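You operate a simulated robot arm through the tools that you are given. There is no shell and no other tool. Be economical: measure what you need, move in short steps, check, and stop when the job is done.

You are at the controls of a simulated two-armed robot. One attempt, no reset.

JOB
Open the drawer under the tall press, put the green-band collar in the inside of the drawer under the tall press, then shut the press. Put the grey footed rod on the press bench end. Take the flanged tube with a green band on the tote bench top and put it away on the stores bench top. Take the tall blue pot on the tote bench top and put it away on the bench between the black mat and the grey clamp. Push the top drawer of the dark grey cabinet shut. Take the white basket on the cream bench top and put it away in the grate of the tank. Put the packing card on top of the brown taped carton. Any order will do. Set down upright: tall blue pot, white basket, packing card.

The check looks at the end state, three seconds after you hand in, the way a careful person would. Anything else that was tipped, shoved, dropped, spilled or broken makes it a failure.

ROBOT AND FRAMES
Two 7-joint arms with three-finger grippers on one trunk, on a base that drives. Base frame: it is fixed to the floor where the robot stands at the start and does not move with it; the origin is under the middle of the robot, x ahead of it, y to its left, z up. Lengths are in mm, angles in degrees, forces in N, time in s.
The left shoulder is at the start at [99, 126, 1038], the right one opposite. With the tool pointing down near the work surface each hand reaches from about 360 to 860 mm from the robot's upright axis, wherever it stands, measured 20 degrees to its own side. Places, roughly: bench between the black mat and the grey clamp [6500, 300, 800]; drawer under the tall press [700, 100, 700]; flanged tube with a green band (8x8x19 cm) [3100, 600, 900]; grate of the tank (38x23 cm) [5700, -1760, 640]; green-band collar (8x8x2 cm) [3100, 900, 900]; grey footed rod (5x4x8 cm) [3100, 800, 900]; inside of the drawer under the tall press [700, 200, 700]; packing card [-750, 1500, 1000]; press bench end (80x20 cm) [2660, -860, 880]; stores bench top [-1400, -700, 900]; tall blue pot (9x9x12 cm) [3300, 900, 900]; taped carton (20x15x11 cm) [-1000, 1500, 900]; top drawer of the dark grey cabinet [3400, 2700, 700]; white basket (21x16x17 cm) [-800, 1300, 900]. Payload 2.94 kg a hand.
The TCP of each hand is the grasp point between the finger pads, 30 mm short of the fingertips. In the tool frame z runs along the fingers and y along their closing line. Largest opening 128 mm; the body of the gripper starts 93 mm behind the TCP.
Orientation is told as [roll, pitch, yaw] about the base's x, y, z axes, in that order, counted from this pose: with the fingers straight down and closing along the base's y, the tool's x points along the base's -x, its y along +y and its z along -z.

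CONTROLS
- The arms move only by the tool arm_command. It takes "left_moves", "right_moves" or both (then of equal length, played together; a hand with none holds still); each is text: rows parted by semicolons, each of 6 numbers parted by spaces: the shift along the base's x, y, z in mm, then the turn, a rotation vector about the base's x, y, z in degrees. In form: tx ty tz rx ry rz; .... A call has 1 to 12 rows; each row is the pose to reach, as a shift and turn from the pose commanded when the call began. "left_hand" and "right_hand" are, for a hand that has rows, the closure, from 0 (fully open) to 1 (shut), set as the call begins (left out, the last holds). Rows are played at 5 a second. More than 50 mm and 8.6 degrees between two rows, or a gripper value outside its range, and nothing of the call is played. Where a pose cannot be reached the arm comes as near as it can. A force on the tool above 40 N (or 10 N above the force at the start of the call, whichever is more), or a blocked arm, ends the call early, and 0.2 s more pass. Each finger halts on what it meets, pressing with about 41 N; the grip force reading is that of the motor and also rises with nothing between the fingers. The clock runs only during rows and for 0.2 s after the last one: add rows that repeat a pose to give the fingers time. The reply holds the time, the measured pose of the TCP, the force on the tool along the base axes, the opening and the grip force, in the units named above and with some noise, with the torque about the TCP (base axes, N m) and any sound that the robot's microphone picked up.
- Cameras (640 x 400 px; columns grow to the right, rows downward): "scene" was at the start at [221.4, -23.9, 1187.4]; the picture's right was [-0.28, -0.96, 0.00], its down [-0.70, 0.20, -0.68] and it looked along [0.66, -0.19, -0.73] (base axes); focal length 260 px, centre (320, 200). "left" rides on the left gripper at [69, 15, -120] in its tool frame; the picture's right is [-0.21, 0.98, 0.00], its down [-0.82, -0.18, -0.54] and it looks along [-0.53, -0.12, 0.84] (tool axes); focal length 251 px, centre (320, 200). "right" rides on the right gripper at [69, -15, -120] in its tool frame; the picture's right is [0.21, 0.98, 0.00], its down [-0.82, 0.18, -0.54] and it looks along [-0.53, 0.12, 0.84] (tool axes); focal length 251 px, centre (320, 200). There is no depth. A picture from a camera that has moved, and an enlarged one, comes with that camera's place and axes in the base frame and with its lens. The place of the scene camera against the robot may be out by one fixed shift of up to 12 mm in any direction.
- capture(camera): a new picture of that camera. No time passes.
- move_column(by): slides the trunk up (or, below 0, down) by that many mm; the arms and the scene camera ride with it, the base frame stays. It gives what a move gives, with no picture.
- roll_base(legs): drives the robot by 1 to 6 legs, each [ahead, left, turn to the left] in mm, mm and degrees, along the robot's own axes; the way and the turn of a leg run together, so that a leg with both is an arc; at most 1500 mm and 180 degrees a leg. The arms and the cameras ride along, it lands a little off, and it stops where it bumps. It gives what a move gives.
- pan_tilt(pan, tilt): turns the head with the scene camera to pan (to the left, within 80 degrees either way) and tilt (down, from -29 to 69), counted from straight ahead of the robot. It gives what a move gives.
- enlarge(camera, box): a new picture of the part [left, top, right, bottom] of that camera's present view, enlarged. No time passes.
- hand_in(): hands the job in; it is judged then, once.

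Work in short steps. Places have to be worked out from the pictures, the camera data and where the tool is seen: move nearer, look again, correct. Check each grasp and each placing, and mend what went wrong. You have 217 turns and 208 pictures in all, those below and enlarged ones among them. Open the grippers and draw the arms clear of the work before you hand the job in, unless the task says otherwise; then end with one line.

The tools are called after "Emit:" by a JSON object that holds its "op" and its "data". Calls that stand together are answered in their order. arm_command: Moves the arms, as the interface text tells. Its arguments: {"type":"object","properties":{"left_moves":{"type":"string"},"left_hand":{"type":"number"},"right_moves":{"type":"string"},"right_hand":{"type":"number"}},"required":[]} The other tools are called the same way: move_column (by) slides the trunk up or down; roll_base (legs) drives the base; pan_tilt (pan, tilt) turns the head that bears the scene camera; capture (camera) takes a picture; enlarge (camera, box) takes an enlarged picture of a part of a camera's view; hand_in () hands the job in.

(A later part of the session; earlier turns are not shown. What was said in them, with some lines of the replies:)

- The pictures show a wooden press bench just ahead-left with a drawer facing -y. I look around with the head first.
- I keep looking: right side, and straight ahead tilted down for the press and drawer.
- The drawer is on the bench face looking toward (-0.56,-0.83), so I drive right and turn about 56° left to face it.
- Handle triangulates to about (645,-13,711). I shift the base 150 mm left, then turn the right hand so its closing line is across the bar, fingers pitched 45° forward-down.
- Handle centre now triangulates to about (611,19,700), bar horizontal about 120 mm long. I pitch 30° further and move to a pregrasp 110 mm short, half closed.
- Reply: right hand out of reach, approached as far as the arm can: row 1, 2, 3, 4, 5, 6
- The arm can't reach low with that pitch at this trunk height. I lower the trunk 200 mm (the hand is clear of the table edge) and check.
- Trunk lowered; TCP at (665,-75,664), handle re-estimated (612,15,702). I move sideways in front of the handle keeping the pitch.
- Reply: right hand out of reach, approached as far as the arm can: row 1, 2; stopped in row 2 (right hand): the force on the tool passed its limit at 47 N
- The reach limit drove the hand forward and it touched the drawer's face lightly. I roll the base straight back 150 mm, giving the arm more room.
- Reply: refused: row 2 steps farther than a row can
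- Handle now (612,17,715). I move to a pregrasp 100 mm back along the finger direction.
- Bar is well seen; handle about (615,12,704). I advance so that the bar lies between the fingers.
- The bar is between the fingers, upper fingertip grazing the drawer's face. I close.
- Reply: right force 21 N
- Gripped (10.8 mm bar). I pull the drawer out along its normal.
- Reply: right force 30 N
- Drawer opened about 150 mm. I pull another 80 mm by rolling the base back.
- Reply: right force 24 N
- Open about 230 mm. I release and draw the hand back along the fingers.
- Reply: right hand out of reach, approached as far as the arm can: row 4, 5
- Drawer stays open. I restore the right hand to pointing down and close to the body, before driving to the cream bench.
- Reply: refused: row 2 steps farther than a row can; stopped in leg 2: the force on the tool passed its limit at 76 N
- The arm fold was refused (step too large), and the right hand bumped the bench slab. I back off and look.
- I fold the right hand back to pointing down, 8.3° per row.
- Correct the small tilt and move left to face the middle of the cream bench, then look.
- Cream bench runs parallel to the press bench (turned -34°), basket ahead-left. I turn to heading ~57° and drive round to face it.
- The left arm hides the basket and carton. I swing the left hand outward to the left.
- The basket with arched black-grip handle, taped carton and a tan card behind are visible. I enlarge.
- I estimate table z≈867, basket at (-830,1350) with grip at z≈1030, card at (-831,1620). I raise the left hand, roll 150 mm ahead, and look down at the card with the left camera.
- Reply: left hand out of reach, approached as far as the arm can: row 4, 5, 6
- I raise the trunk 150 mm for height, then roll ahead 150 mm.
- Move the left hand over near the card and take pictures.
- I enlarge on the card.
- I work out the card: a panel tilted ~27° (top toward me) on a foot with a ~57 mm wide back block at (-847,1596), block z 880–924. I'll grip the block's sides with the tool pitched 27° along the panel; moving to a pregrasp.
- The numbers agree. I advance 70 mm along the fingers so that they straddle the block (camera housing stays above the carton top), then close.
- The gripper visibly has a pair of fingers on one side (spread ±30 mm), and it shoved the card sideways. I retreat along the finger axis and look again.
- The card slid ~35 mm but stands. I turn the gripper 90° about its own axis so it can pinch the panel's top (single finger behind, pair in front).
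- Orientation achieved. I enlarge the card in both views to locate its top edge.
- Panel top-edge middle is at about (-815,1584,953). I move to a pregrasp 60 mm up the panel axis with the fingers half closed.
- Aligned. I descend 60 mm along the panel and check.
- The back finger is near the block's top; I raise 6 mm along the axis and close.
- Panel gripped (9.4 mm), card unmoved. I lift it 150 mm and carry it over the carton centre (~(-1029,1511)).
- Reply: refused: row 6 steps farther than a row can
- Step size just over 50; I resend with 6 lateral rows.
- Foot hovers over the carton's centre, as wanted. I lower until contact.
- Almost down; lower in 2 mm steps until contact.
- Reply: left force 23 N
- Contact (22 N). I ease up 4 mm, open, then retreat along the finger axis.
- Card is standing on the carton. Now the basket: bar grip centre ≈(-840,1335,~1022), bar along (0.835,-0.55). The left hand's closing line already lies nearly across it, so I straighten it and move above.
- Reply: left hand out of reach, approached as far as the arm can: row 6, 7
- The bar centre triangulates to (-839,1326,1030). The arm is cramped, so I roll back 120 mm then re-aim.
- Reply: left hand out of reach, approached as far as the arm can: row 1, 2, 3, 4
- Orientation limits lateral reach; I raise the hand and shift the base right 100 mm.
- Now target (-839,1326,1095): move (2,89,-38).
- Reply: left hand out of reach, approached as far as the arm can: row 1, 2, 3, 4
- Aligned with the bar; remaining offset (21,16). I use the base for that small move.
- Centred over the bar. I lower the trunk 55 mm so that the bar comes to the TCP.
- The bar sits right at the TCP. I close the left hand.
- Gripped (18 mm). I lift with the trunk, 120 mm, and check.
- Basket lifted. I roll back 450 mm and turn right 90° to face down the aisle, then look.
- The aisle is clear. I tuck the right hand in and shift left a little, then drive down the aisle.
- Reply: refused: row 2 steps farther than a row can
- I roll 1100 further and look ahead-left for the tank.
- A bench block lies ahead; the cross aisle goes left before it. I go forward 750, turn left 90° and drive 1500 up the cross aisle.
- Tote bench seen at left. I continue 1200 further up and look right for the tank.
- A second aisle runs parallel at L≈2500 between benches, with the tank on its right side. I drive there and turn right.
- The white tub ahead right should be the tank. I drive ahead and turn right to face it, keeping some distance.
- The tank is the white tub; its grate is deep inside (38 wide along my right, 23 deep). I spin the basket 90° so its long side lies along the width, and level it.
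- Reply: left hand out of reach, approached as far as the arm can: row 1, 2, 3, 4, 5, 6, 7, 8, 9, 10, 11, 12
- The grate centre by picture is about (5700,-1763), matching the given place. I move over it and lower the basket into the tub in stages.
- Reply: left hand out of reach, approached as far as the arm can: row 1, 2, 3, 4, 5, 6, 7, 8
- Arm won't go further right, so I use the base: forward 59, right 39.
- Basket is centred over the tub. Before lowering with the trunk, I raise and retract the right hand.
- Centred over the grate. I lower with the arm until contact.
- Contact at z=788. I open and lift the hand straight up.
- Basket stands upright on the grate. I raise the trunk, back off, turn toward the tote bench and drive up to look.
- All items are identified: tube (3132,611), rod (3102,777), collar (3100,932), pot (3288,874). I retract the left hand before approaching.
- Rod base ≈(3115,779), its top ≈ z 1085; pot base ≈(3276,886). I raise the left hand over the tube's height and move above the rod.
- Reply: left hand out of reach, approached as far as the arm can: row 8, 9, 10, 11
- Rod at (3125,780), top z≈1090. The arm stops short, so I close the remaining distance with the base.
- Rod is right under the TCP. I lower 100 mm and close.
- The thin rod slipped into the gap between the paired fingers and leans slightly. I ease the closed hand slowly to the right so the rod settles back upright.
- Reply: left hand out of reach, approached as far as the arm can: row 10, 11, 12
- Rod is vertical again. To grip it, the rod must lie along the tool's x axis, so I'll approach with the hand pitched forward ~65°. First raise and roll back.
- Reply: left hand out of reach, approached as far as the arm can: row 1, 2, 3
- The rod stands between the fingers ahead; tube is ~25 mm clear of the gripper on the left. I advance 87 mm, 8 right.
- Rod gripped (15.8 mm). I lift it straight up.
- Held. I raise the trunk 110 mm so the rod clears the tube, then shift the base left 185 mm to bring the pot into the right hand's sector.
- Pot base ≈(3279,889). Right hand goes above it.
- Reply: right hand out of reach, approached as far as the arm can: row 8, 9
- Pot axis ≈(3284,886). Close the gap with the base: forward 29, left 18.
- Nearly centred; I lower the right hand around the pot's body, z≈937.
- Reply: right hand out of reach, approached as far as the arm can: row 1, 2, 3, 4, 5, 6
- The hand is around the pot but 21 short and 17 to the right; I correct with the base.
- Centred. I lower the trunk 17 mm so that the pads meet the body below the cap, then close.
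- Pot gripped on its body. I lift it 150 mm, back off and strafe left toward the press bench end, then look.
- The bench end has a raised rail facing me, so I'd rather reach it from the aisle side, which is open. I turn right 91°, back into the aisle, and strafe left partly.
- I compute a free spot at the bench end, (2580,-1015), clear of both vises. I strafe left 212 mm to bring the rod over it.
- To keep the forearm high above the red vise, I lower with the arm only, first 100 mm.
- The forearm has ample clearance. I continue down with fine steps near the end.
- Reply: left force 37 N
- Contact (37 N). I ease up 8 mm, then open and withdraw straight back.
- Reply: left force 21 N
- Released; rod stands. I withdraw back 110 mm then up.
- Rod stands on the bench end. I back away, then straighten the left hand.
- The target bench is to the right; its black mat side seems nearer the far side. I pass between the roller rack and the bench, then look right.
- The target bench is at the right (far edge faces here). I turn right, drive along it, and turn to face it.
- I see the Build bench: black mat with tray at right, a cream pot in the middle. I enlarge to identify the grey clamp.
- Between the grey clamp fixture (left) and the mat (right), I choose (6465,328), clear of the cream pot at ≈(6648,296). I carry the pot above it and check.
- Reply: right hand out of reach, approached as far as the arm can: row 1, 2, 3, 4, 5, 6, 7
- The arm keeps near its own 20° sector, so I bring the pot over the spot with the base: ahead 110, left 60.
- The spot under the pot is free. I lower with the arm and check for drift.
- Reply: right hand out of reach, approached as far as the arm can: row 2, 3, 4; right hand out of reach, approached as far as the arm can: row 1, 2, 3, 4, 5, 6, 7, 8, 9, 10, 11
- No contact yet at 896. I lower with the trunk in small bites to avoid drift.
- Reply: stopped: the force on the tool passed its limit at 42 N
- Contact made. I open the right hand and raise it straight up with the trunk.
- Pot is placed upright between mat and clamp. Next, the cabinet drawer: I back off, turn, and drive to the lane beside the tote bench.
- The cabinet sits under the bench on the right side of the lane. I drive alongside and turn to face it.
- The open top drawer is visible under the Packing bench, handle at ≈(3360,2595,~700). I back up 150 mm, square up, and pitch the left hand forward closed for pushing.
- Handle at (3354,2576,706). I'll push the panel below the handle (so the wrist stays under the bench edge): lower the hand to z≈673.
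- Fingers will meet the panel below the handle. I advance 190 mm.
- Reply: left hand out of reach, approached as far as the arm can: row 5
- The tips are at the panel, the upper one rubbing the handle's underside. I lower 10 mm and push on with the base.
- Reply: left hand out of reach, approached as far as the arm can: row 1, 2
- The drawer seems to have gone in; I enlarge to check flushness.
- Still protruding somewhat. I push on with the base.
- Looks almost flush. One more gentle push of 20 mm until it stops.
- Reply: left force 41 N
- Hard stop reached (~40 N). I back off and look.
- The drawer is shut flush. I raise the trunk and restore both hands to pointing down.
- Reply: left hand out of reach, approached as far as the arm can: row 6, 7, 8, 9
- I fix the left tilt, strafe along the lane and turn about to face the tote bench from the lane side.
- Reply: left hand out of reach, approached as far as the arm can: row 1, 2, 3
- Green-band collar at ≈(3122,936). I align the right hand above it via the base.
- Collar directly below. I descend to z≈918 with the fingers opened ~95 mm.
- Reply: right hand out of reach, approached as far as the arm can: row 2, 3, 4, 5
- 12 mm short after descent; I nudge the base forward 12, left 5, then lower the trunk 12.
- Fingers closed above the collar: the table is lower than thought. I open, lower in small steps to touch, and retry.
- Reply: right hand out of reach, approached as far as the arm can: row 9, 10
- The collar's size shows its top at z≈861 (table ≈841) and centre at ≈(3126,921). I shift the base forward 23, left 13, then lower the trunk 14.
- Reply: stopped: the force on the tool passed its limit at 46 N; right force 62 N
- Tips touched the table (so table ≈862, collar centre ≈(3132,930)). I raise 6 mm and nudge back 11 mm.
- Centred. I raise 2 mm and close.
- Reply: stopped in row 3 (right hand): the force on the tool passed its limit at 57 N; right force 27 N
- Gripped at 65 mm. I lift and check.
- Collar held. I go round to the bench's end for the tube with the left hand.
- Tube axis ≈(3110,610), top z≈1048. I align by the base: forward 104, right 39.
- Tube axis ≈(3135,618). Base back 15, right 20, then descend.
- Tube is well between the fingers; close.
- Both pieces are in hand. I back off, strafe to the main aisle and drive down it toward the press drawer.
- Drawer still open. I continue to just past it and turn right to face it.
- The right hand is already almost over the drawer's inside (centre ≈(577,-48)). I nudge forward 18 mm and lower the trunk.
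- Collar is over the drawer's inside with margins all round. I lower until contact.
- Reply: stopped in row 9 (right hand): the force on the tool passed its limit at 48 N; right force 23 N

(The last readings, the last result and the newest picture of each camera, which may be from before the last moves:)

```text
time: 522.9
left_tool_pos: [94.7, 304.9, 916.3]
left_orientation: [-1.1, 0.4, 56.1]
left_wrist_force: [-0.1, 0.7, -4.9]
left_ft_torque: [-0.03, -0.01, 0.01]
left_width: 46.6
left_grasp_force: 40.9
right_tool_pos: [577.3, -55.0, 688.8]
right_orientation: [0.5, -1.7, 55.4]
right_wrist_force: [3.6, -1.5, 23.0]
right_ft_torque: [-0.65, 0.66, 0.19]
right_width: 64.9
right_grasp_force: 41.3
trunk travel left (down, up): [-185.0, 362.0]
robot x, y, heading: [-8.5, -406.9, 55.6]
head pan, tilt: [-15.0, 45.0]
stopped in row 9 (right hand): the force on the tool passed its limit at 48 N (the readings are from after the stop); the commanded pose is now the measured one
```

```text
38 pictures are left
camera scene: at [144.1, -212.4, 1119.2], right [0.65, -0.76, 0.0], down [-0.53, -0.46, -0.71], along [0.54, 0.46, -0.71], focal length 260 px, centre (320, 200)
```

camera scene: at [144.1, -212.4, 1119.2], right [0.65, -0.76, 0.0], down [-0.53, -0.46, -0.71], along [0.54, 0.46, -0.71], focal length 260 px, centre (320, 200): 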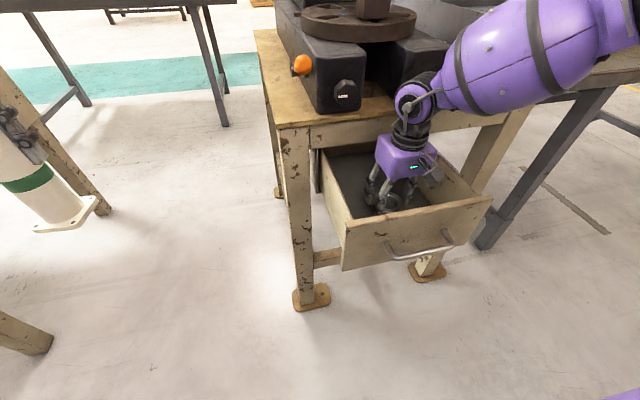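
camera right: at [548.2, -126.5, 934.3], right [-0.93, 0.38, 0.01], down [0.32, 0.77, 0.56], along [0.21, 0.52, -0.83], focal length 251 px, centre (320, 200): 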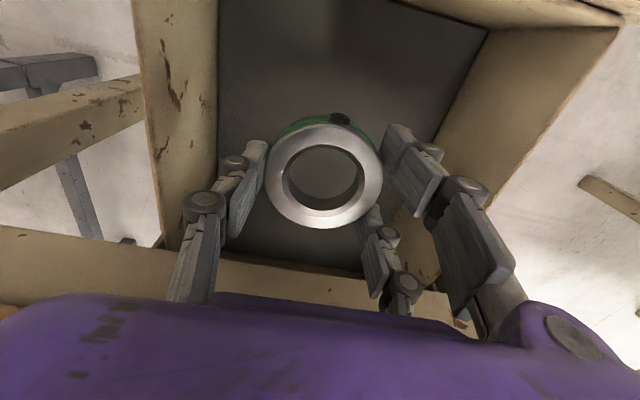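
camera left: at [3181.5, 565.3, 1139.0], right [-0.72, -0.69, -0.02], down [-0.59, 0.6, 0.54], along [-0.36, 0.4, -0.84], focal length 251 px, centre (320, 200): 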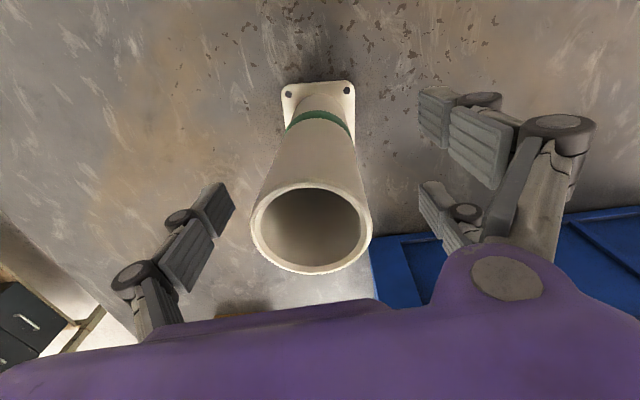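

Collar is on the drawer floor. I open and raise the hand straight up.

Emit:
{"op": "arm_command", "data": {"right_moves": "0 0 2 0 0 0; 0 0 2 0 0 0; 0 0 2 0 0 0; 0 0 30 0 0 0; 0 0 70 0 0 0; 0 0 110 0 0 0; 0 0 150 0 0 0; 0 0 180 0 0 0", "right_hand": 0.25}}

Emit:
{"op": "capture", "data": {"camera": "right"}}

```text
time: 524.7
left_tool_pos: [95.3, 306.0, 916.2]
left_orientation: [-1.3, 0.3, 55.9]
left_wrist_force: [-0.5, -0.2, -4.3]
left_ft_torque: [0.01, -0.04, -0.01]
left_width: 46.6
left_grasp_force: 41.3
right_tool_pos: [577.5, -56.1, 866.2]
right_orientation: [0.5, -1.4, 55.5]
right_wrist_force: [-0.6, -0.1, -0.1]
right_ft_torque: [-0.01, -0.04, 0.03]
right_width: 96.0
right_grasp_force: 0.1
trunk travel left (down, up): [-185.0, 362.0]
robot x, y, heading: [-7.0, -408.0, 55.9]
head pan, tilt: [-15.0, 45.0]
```

```text
37 pictures are left
camera right: at [549.6, -124.7, 985.1], right [-0.93, 0.38, 0.0], down [0.31, 0.77, 0.56], along [0.21, 0.52, -0.83], focal length 251 px, centre (320, 200)
```

right: 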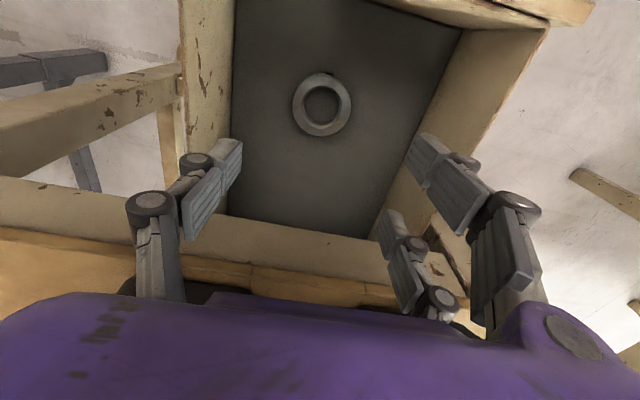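

Collar lies flat in the drawer. Now I close the hand, back off to be in front of the handle, and lower to push on the handle bar.

Emit:
{"op": "roll_base", "data": {"legs": [[-212, 0, 0]]}}

Emit:
{"op": "arm_command", "data": {"right_moves": "0 0 -35 0 0 0; 0 0 -70 0 0 0; 0 0 -105 0 0 0; 0 0 -140 0 0 0; 0 0 -140 0 0 0", "right_hand": 1}}

Emit:
{"op": "capture", "data": {"camera": "right"}}

Emit:
{"op": "capture", "data": {"camera": "scene"}}

```text
time: 526.3
left_tool_pos: [-23.2, 130.9, 916.4]
left_orientation: [-1.2, 0.3, 55.9]
left_wrist_force: [-0.5, -0.9, -4.7]
left_ft_torque: [0.02, -0.03, 0.04]
left_width: 46.6
left_grasp_force: 41.2
right_tool_pos: [458.5, -232.5, 865.6]
right_orientation: [0.5, -1.3, 55.3]
right_wrist_force: [-0.4, -0.2, 0.7]
right_ft_torque: [0.01, -0.02, 0.02]
right_width: 96.0
right_grasp_force: 0.1
trunk travel left (down, up): [-185.0, 362.0]
robot x, y, heading: [-130.9, -581.1, 55.5]
head pan, tilt: [-15.0, 45.0]
```

```text
time: 527.5
left_tool_pos: [-23.6, 130.1, 915.5]
left_orientation: [-1.1, 0.2, 55.9]
left_wrist_force: [0.3, 0.1, -4.4]
left_ft_torque: [-0.02, -0.02, -0.04]
left_width: 46.8
left_grasp_force: 40.8
right_tool_pos: [460.4, -230.2, 725.6]
right_orientation: [0.6, -1.4, 55.3]
right_wrist_force: [-0.1, -0.4, 0.0]
right_ft_torque: [0.0, 0.0, 0.0]
right_width: 0.1
right_grasp_force: 2.8
trunk travel left (down, up): [-185.0, 362.0]
robot x, y, heading: [-125.4, -582.1, 55.8]
head pan, tilt: [-15.0, 45.0]
```

```text
36 pictures are left
camera right: at [431.8, -299.3, 844.7], right [-0.93, 0.38, 0.0], down [0.32, 0.76, 0.56], along [0.21, 0.52, -0.83], focal length 251 px, centre (320, 200)
```

right: 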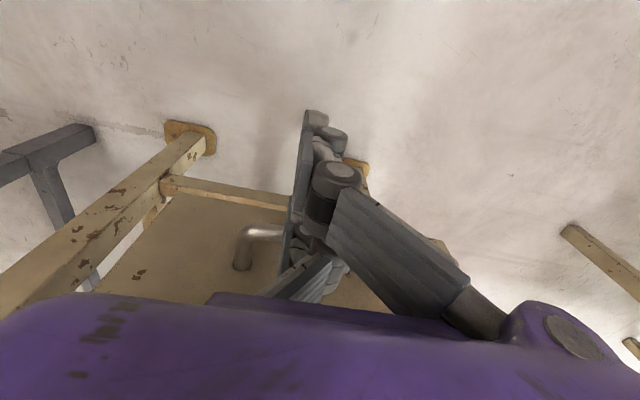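

```text
35 pictures are left
camera scene: at [25.6, -387.4, 1118.9], right [0.65, -0.76, 0.0], down [-0.54, -0.46, -0.71], along [0.54, 0.46, -0.71], focal length 260 px, centre (320, 200)
```

scene: 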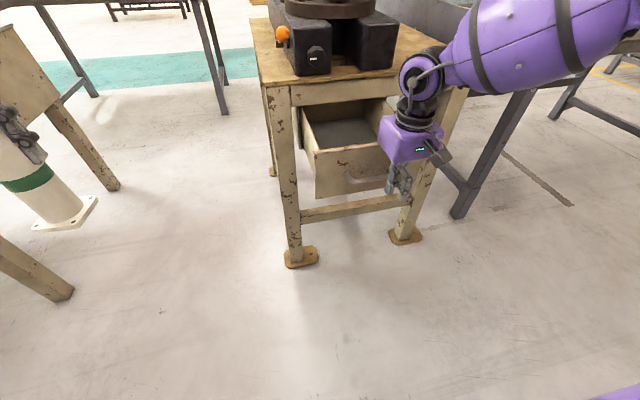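

Hand is in front of the handle. I push with the base in stages.

Emit:
{"op": "roll_base", "data": {"legs": [[130, 0, 0]]}}

Emit:
{"op": "capture", "data": {"camera": "scene"}}

```text
time: 528.8
left_tool_pos: [47.0, 235.6, 916.0]
left_orientation: [-1.1, 0.5, 56.0]
left_wrist_force: [0.1, 0.0, -4.7]
left_ft_torque: [-0.05, 0.01, -0.02]
left_width: 46.9
left_grasp_force: 41.1
right_tool_pos: [530.4, -127.1, 724.9]
right_orientation: [0.5, -1.4, 55.3]
right_wrist_force: [0.3, 0.3, -0.2]
right_ft_torque: [-0.01, -0.02, -0.01]
right_width: 0.2
right_grasp_force: 3.2
trunk travel left (down, up): [-185.0, 362.0]
robot x, y, heading: [-57.9, -477.0, 55.7]
head pan, tilt: [-15.0, 45.0]
```

```text
34 pictures are left
camera scene: at [96.8, -282.7, 1118.6], right [0.65, -0.76, 0.0], down [-0.54, -0.46, -0.71], along [0.54, 0.46, -0.71], focal length 260 px, centre (320, 200)
```

scene: 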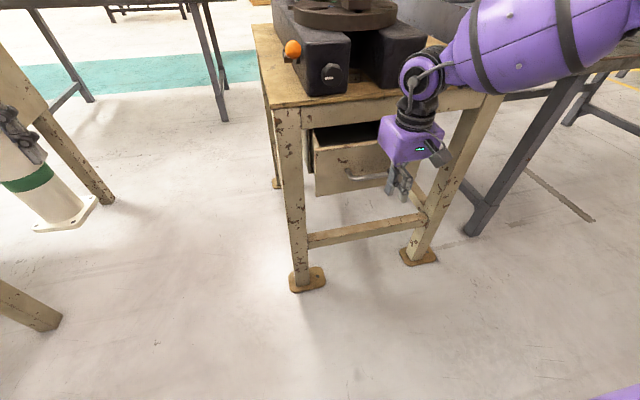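

Emit:
{"op": "roll_base", "data": {"legs": [[90, 0, 0]]}}

Emit:
{"op": "capture", "data": {"camera": "scene"}}

```text
time: 529.9
left_tool_pos: [98.3, 308.5, 916.0]
left_orientation: [-1.2, 0.4, 55.9]
left_wrist_force: [0.4, -0.1, -4.4]
left_ft_torque: [-0.02, -0.02, -0.04]
left_width: 46.5
left_grasp_force: 41.3
right_tool_pos: [581.6, -52.0, 726.7]
right_orientation: [0.5, -1.4, 55.3]
right_wrist_force: [0.0, 0.2, -0.7]
right_ft_torque: [-0.02, 0.01, 0.0]
right_width: 0.0
right_grasp_force: 2.8
trunk travel left (down, up): [-185.0, 362.0]
robot x, y, heading: [-6.4, -406.5, 55.6]
head pan, tilt: [-15.0, 45.0]
```

```text
33 pictures are left
camera scene: at [147.4, -208.6, 1118.6], right [0.65, -0.76, 0.0], down [-0.54, -0.46, -0.71], along [0.54, 0.46, -0.71], focal length 260 px, centre (320, 200)
```

scene: 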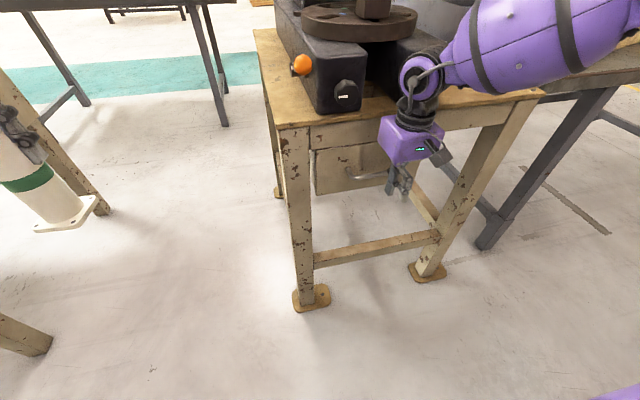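

Nearly shut; one more push to the stop.

Emit:
{"op": "roll_base", "data": {"legs": [[35, 0, 0]]}}

Emit:
{"op": "enlarge", "data": {"camera": "scene", "box": [260, 80, 500, 240]}}

```text
time: 530.8
left_tool_pos: [114.0, 331.5, 914.2]
left_orientation: [-1.1, 0.4, 55.8]
left_wrist_force: [-1.0, 0.3, -4.3]
left_ft_torque: [-0.01, -0.01, -0.02]
left_width: 46.7
left_grasp_force: 41.0
right_tool_pos: [591.4, -39.4, 725.7]
right_orientation: [0.2, 0.4, 55.1]
right_wrist_force: [-1.8, -1.7, 0.2]
right_ft_torque: [-0.01, -0.08, 0.01]
right_width: 0.0
right_grasp_force: 3.1
trunk travel left (down, up): [-185.0, 362.0]
robot x, y, heading: [10.1, -381.6, 55.7]
head pan, tilt: [-15.0, 45.0]
stopped in leg 1: the force on the tool passed its limit at 100 N (the readings are from after the stop); the commanded pose is now the measured one
```

```text
2.50 times, centred on (380, 160) of scene
camera zoom: at [162.8, -186.9, 1118.7], right [0.65, -0.76, 0.0], down [-0.54, -0.46, -0.71], along [0.54, 0.46, -0.71], focal length 651 px, centre (170, 300)
```

zoom: 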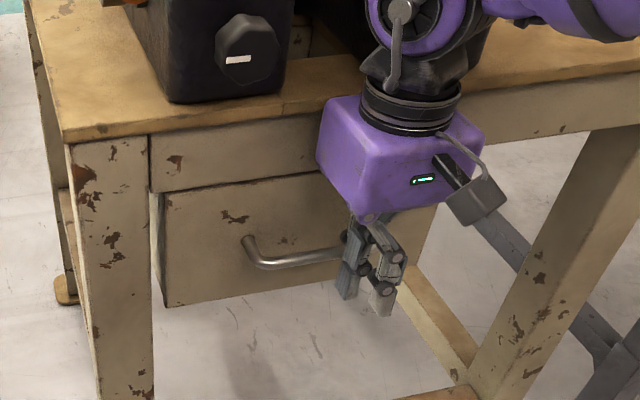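

The stop is at the shut position by my numbers. I back off and inspect.

Emit:
{"op": "roll_base", "data": {"legs": [[-250, 0, 0]]}}

Emit:
{"op": "enlarge", "data": {"camera": "scene", "box": [230, 50, 470, 210]}}

Emit:
{"op": "capture", "data": {"camera": "right"}}

```text
time: 532.6
left_tool_pos: [-24.9, 122.4, 915.6]
left_orientation: [-1.1, 0.5, 55.4]
left_wrist_force: [-0.7, -0.5, -3.6]
left_ft_torque: [-0.01, 0.0, -0.01]
left_width: 46.7
left_grasp_force: 40.8
right_tool_pos: [450.4, -250.3, 723.8]
right_orientation: [0.3, 0.3, 54.7]
right_wrist_force: [-0.3, -0.9, 0.0]
right_ft_torque: [0.0, 0.01, -0.03]
right_width: 0.0
right_grasp_force: 3.1
trunk travel left (down, up): [-185.0, 362.0]
robot x, y, heading: [-133.4, -586.2, 55.2]
head pan, tilt: [-15.0, 45.0]
```

```text
2.50 times, centred on (350, 130) of scene
camera zoom: at [21.1, -395.5, 1118.9], right [0.65, -0.76, 0.0], down [-0.54, -0.46, -0.71], along [0.54, 0.46, -0.71], focal length 651 px, centre (245, 375)
```

zoom: 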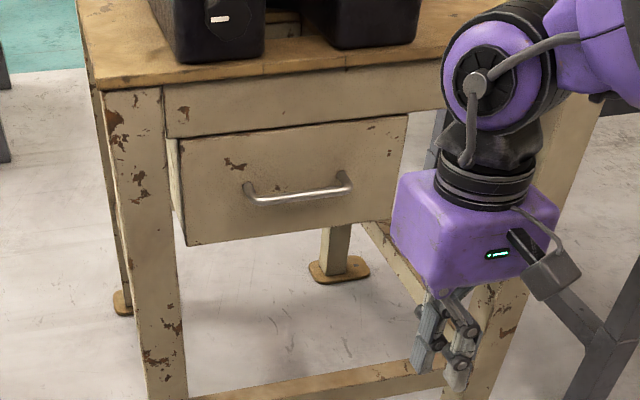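

```text
30 pictures are left
camera right: at [423.6, -314.8, 845.1], right [-0.92, 0.39, 0.01], down [0.33, 0.78, 0.54], along [0.2, 0.5, -0.84], focal length 251 px, centre (320, 200)
```

right: 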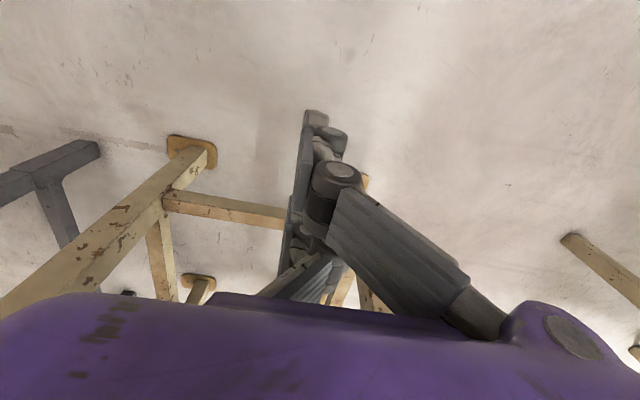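

The drawer is shut (handle back at its original place). Now the tube: I raise the trunk, travel along the aisle and turn to face the stores bench from a distance.

Emit:
{"op": "move_column", "data": {"by": 240}}

Emit:
{"op": "roll_base", "data": {"legs": [[0, 1000, 0], [150, 150, 0], [0, 0, 180]]}}

Emit:
{"op": "pan_tilt", "data": {"pan": 0, "tilt": 30}}

Emit:
{"op": "capture", "data": {"camera": "scene"}}

```text
time: 535.1
left_tool_pos: [-24.2, 123.9, 1154.3]
left_orientation: [-1.1, 0.5, 55.6]
left_wrist_force: [-0.4, -0.4, -5.3]
left_ft_torque: [0.02, -0.01, -0.01]
left_width: 46.7
left_grasp_force: 41.1
right_tool_pos: [451.2, -249.8, 964.1]
right_orientation: [0.3, 0.4, 54.7]
right_wrist_force: [-0.3, 0.2, -0.1]
right_ft_torque: [-0.01, 0.01, 0.04]
right_width: 0.0
right_grasp_force: 3.2
trunk travel left (down, up): [-425.0, 122.0]
robot x, y, heading: [-132.4, -589.3, 55.3]
head pan, tilt: [-15.0, 45.0]
```

```text
time: 553.3
left_tool_pos: [-1055.9, -523.9, 1154.1]
left_orientation: [-1.1, 0.5, -120.2]
left_wrist_force: [-0.1, -0.3, -4.9]
left_ft_torque: [-0.02, 0.0, 0.02]
left_width: 47.0
left_grasp_force: 41.2
right_tool_pos: [-1556.8, -187.3, 963.4]
right_orientation: [0.3, 0.3, -121.0]
right_wrist_force: [-0.2, 0.1, -0.4]
right_ft_torque: [0.0, -0.01, 0.02]
right_width: 0.2
right_grasp_force: 3.0
trunk travel left (down, up): [-425.0, 122.0]
robot x, y, heading: [-998.5, 190.9, -120.5]
head pan, tilt: [-15.0, 45.0]
```

```text
time: 554.1
left_tool_pos: [-1055.6, -524.2, 1155.9]
left_orientation: [-1.1, 0.4, -120.4]
left_wrist_force: [-0.4, 0.4, -3.9]
left_ft_torque: [-0.01, 0.02, -0.01]
left_width: 46.8
left_grasp_force: 41.0
right_tool_pos: [-1556.4, -187.2, 964.1]
right_orientation: [0.3, 0.3, -121.1]
right_wrist_force: [0.0, 0.6, -0.3]
right_ft_torque: [-0.01, 0.01, 0.01]
right_width: 0.0
right_grasp_force: 2.9
trunk travel left (down, up): [-425.0, 122.0]
robot x, y, heading: [-1001.6, 191.7, -120.5]
head pan, tilt: [0.0, 30.0]
```

```text
29 pictures are left
camera scene: at [-1101.2, 24.6, 1389.7], right [-0.86, 0.51, 0.0], down [0.25, 0.43, -0.87], along [-0.44, -0.75, -0.5], focal length 260 px, centre (320, 200)
```

scene: 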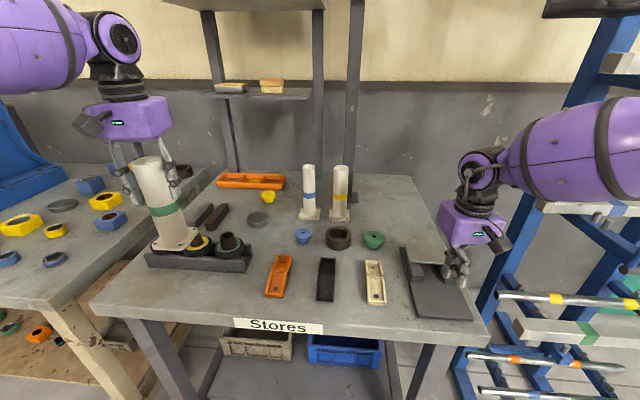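

The stores bench has a free front-left patch right under the tube (≈(-1104,-500)). I strafe right 55 mm and inspect with the left camera.

Emit:
{"op": "roll_base", "data": {"legs": [[0, -55, 0]]}}

Emit:
{"op": "capture", "data": {"camera": "left"}}

Emit:
{"op": "enlarge", "data": {"camera": "scene", "box": [80, 140, 340, 340]}}

```text
time: 555.3
left_tool_pos: [-1104.2, -495.9, 1153.4]
left_orientation: [-1.0, 0.4, -120.4]
left_wrist_force: [0.2, -0.4, -4.9]
left_ft_torque: [-0.01, 0.01, 0.01]
left_width: 46.7
left_grasp_force: 40.9
right_tool_pos: [-1605.1, -159.0, 964.3]
right_orientation: [0.4, 0.3, -120.9]
right_wrist_force: [0.5, -0.8, -1.1]
right_ft_torque: [-0.01, 0.02, 0.01]
right_width: 0.1
right_grasp_force: 2.5
trunk travel left (down, up): [-425.0, 122.0]
robot x, y, heading: [-1046.4, 217.1, -120.7]
head pan, tilt: [0.0, 30.0]
```

```text
28 pictures are left
camera left: at [-1053.6, -446.4, 1275.1], right [0.73, -0.68, -0.02], down [-0.56, -0.63, 0.54], along [-0.38, -0.38, -0.84], focal length 251 px, centre (320, 200)
```

left: 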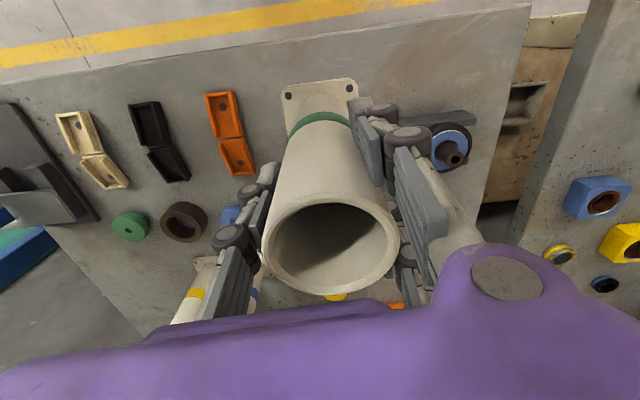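

```text
2.00 times, centred on (210, 240) of scene
camera zoom: at [-1148.3, 52.4, 1389.7], right [-0.86, 0.51, 0.0], down [0.25, 0.43, -0.87], along [-0.44, -0.75, -0.5], focal length 521 px, centre (540, 120)
```

zoom: 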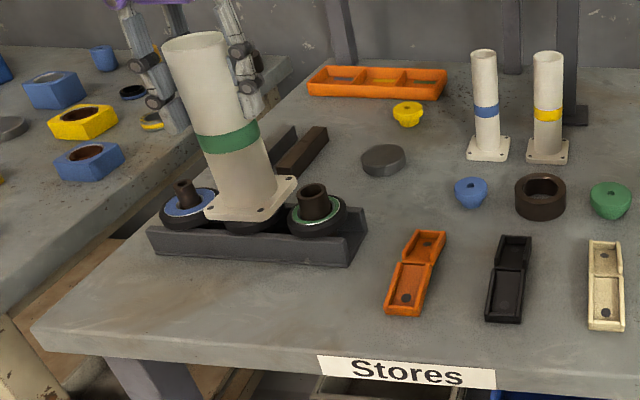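

Landing spot is free, between the black holder and the front edge. I lower with the arm until contact.

Emit:
{"op": "arm_command", "data": {"left_moves": "0 0 -40 0 0 0; 0 0 -80 0 0 0; 0 0 -110 0 0 0; 0 0 -122 0 0 0; 0 0 -128 0 0 0; 0 0 -134 0 0 0; 0 0 -140 0 0 0; 0 0 -146 0 0 0; 0 0 -152 0 0 0; 0 0 -158 0 0 0; 0 0 -164 0 0 0"}}

Emit:
{"op": "enlarge", "data": {"camera": "scene", "box": [80, 140, 340, 340]}}

```text
time: 557.6
left_tool_pos: [-1105.2, -495.2, 1004.2]
left_orientation: [-1.4, -0.3, -120.4]
left_wrist_force: [4.0, 8.5, 26.0]
left_ft_torque: [0.37, -1.4, 0.24]
left_width: 47.3
left_grasp_force: 41.6
right_tool_pos: [-1603.0, -157.5, 965.4]
right_orientation: [0.4, 0.1, -121.0]
right_wrist_force: [-0.1, -1.0, -0.3]
right_ft_torque: [0.02, -0.01, 0.02]
right_width: 0.0
right_grasp_force: 3.0
trunk travel left (down, up): [-425.0, 122.0]
robot x, y, heading: [-1046.1, 221.0, -120.7]
head pan, tilt: [0.0, 30.0]
stopped in row 11 (left hand): the force on the tool passed its limit at 49 N (the readings are from after the stop); the commanded pose is now the measured one
```

```text
2.00 times, centred on (210, 240) of scene
camera zoom: at [-1148.0, 55.8, 1390.3], right [-0.86, 0.51, 0.0], down [0.25, 0.43, -0.87], along [-0.44, -0.75, -0.5], focal length 521 px, centre (540, 120)
```

zoom: 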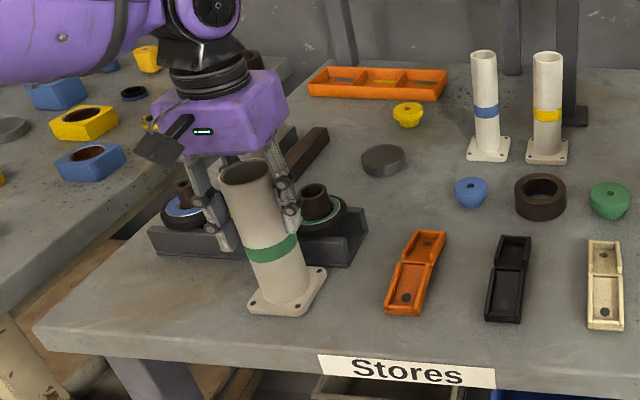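

On the bench. I open and raise the hand.

Emit:
{"op": "arm_command", "data": {"left_moves": "0 0 2 0 0 0; 0 0 2 0 0 0; 0 0 2 0 0 0; 0 0 2 0 0 0", "left_hand": 0.3}}

Emit:
{"op": "arm_command", "data": {"left_moves": "0 0 40 0 0 0; 0 0 80 0 0 0; 0 0 120 0 0 0; 0 0 150 0 0 0"}}

Emit:
{"op": "enlarge", "data": {"camera": "scene", "box": [80, 140, 340, 340]}}

```text
time: 558.6
left_tool_pos: [-1105.7, -496.7, 1001.7]
left_orientation: [-1.3, -0.1, -120.3]
left_wrist_force: [-0.7, 0.2, 0.2]
left_ft_torque: [0.02, 0.0, -0.02]
left_width: 89.5
left_grasp_force: 0.0
right_tool_pos: [-1603.8, -158.5, 964.2]
right_orientation: [0.3, 0.3, -121.0]
right_wrist_force: [0.1, -0.5, 0.9]
right_ft_torque: [-0.01, 0.0, 0.0]
right_width: 0.0
right_grasp_force: 3.2
trunk travel left (down, up): [-425.0, 122.0]
robot x, y, heading: [-1047.0, 222.5, -120.5]
head pan, tilt: [0.0, 30.0]
```

```text
time: 559.6
left_tool_pos: [-1105.4, -495.8, 1152.4]
left_orientation: [-1.3, -0.2, -120.2]
left_wrist_force: [0.1, 1.0, -0.3]
left_ft_torque: [0.0, 0.0, -0.01]
left_width: 89.7
left_grasp_force: 0.0
right_tool_pos: [-1604.2, -159.7, 964.0]
right_orientation: [0.4, 0.3, -120.9]
right_wrist_force: [-0.3, 0.0, 0.1]
right_ft_torque: [-0.01, 0.03, 0.0]
right_width: 0.0
right_grasp_force: 3.1
trunk travel left (down, up): [-425.0, 122.0]
robot x, y, heading: [-1041.7, 223.0, -120.6]
head pan, tilt: [0.0, 30.0]
```

```text
2.00 times, centred on (210, 240) of scene
camera zoom: at [-1148.5, 53.6, 1389.8], right [-0.86, 0.51, 0.0], down [0.25, 0.43, -0.87], along [-0.44, -0.75, -0.5], focal length 521 px, centre (540, 120)
```

zoom: 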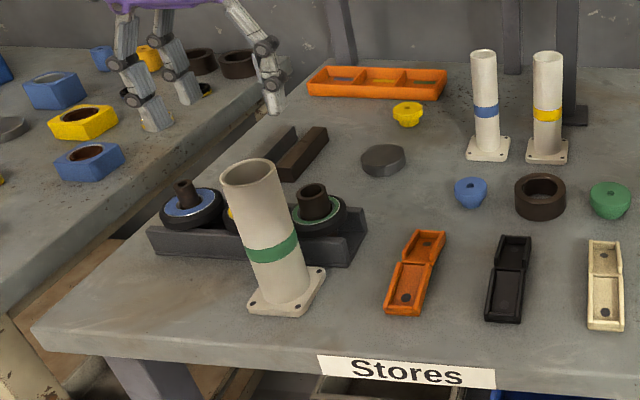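

The tube stands on the stores bench. I open the right hand, back away, and take a check look at the cream bench.

Emit:
{"op": "roll_base", "data": {"legs": [[-250, 0, 0], [0, 0, -90]]}}

Emit:
{"op": "arm_command", "data": {"right_moves": "0 0 0 0 0 0; 0 0 0 0 0 0", "left_moves": "0 0 0 0 0 0; 0 0 0 0 0 0", "right_hand": 0, "left_hand": 0}}

Emit:
{"op": "pan_tilt", "data": {"pan": -80, "tilt": 20}}

Emit:
{"op": "capture", "data": {"camera": "scene"}}

```text
time: 565.2
left_tool_pos: [-1637.7, 498.9, 1150.6]
left_orientation: [-1.4, -0.3, 149.2]
left_wrist_force: [-0.4, 0.5, 0.4]
left_ft_torque: [0.01, -0.03, -0.01]
left_width: 89.4
left_grasp_force: 0.1
right_tool_pos: [-1295.2, 993.9, 964.6]
right_orientation: [0.5, 0.3, 148.5]
right_wrist_force: [0.4, -0.6, -0.6]
right_ft_torque: [0.01, -0.02, 0.01]
right_width: 0.0
right_grasp_force: 2.7
trunk travel left (down, up): [-425.0, 122.0]
robot x, y, heading: [-921.2, 432.4, 148.9]
head pan, tilt: [0.0, 30.0]
```

```text
time: 565.9
left_tool_pos: [-1638.5, 497.7, 1150.8]
left_orientation: [-1.3, -0.2, 149.2]
left_wrist_force: [0.8, -0.6, -0.1]
left_ft_torque: [0.01, 0.06, -0.02]
left_width: 127.9
left_grasp_force: 0.1
right_tool_pos: [-1295.9, 994.1, 964.4]
right_orientation: [0.4, 0.3, 148.5]
right_wrist_force: [-0.1, -0.7, -0.2]
right_ft_torque: [0.01, 0.01, 0.01]
right_width: 59.1
right_grasp_force: 0.1
trunk travel left (down, up): [-425.0, 122.0]
robot x, y, heading: [-915.8, 432.6, 149.0]
head pan, tilt: [0.0, 30.0]
```

```text
time: 567.4
left_tool_pos: [-1638.5, 497.7, 1150.3]
left_orientation: [-1.3, -0.2, 149.1]
left_wrist_force: [0.1, 0.6, 0.1]
left_ft_torque: [0.01, 0.01, 0.0]
left_width: 127.8
left_grasp_force: 0.2
right_tool_pos: [-1295.8, 992.7, 964.5]
right_orientation: [0.3, 0.4, 148.5]
right_wrist_force: [0.0, 0.3, 0.4]
right_ft_torque: [0.02, 0.03, 0.02]
right_width: 128.0
right_grasp_force: 0.0
trunk travel left (down, up): [-425.0, 122.0]
robot x, y, heading: [-923.3, 432.1, 148.9]
head pan, tilt: [-80.0, 20.0]
```

```text
24 pictures are left
camera scene: at [-979.9, 569.7, 1405.8], right [0.93, -0.36, 0.0], down [-0.12, -0.32, -0.94], along [0.34, 0.88, -0.34], focal length 260 px, centre (320, 200)
```

scene: 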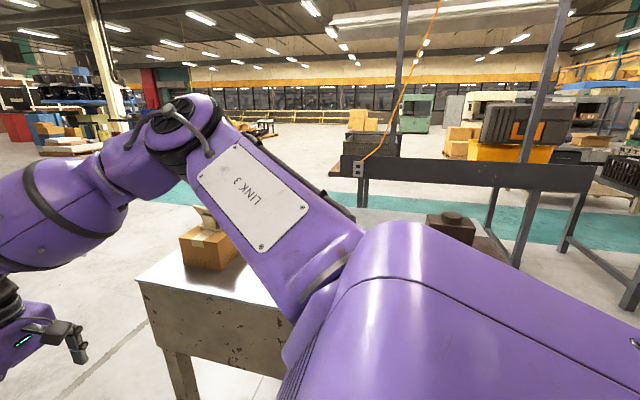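

The card stands on the carton, all the other placings were checked, and both grippers are open and clear of the work. I hand in.

Emit:
{"op": "hand_in", "data": {}}

```text
The job is handed in.
```

The job is handed in with every item placed. I read "shut the press" as shutting the drawer under it, so I left the press lever (Free/Drive) alone. Three contacts along the way could count against it: the closed hand bumped the dark slab on the cream bench (about 76 N), a finger pushed the packing card about 35 mm before I gripped it, and my first grip on the grey footed rod leaned it briefly before it settled upright.
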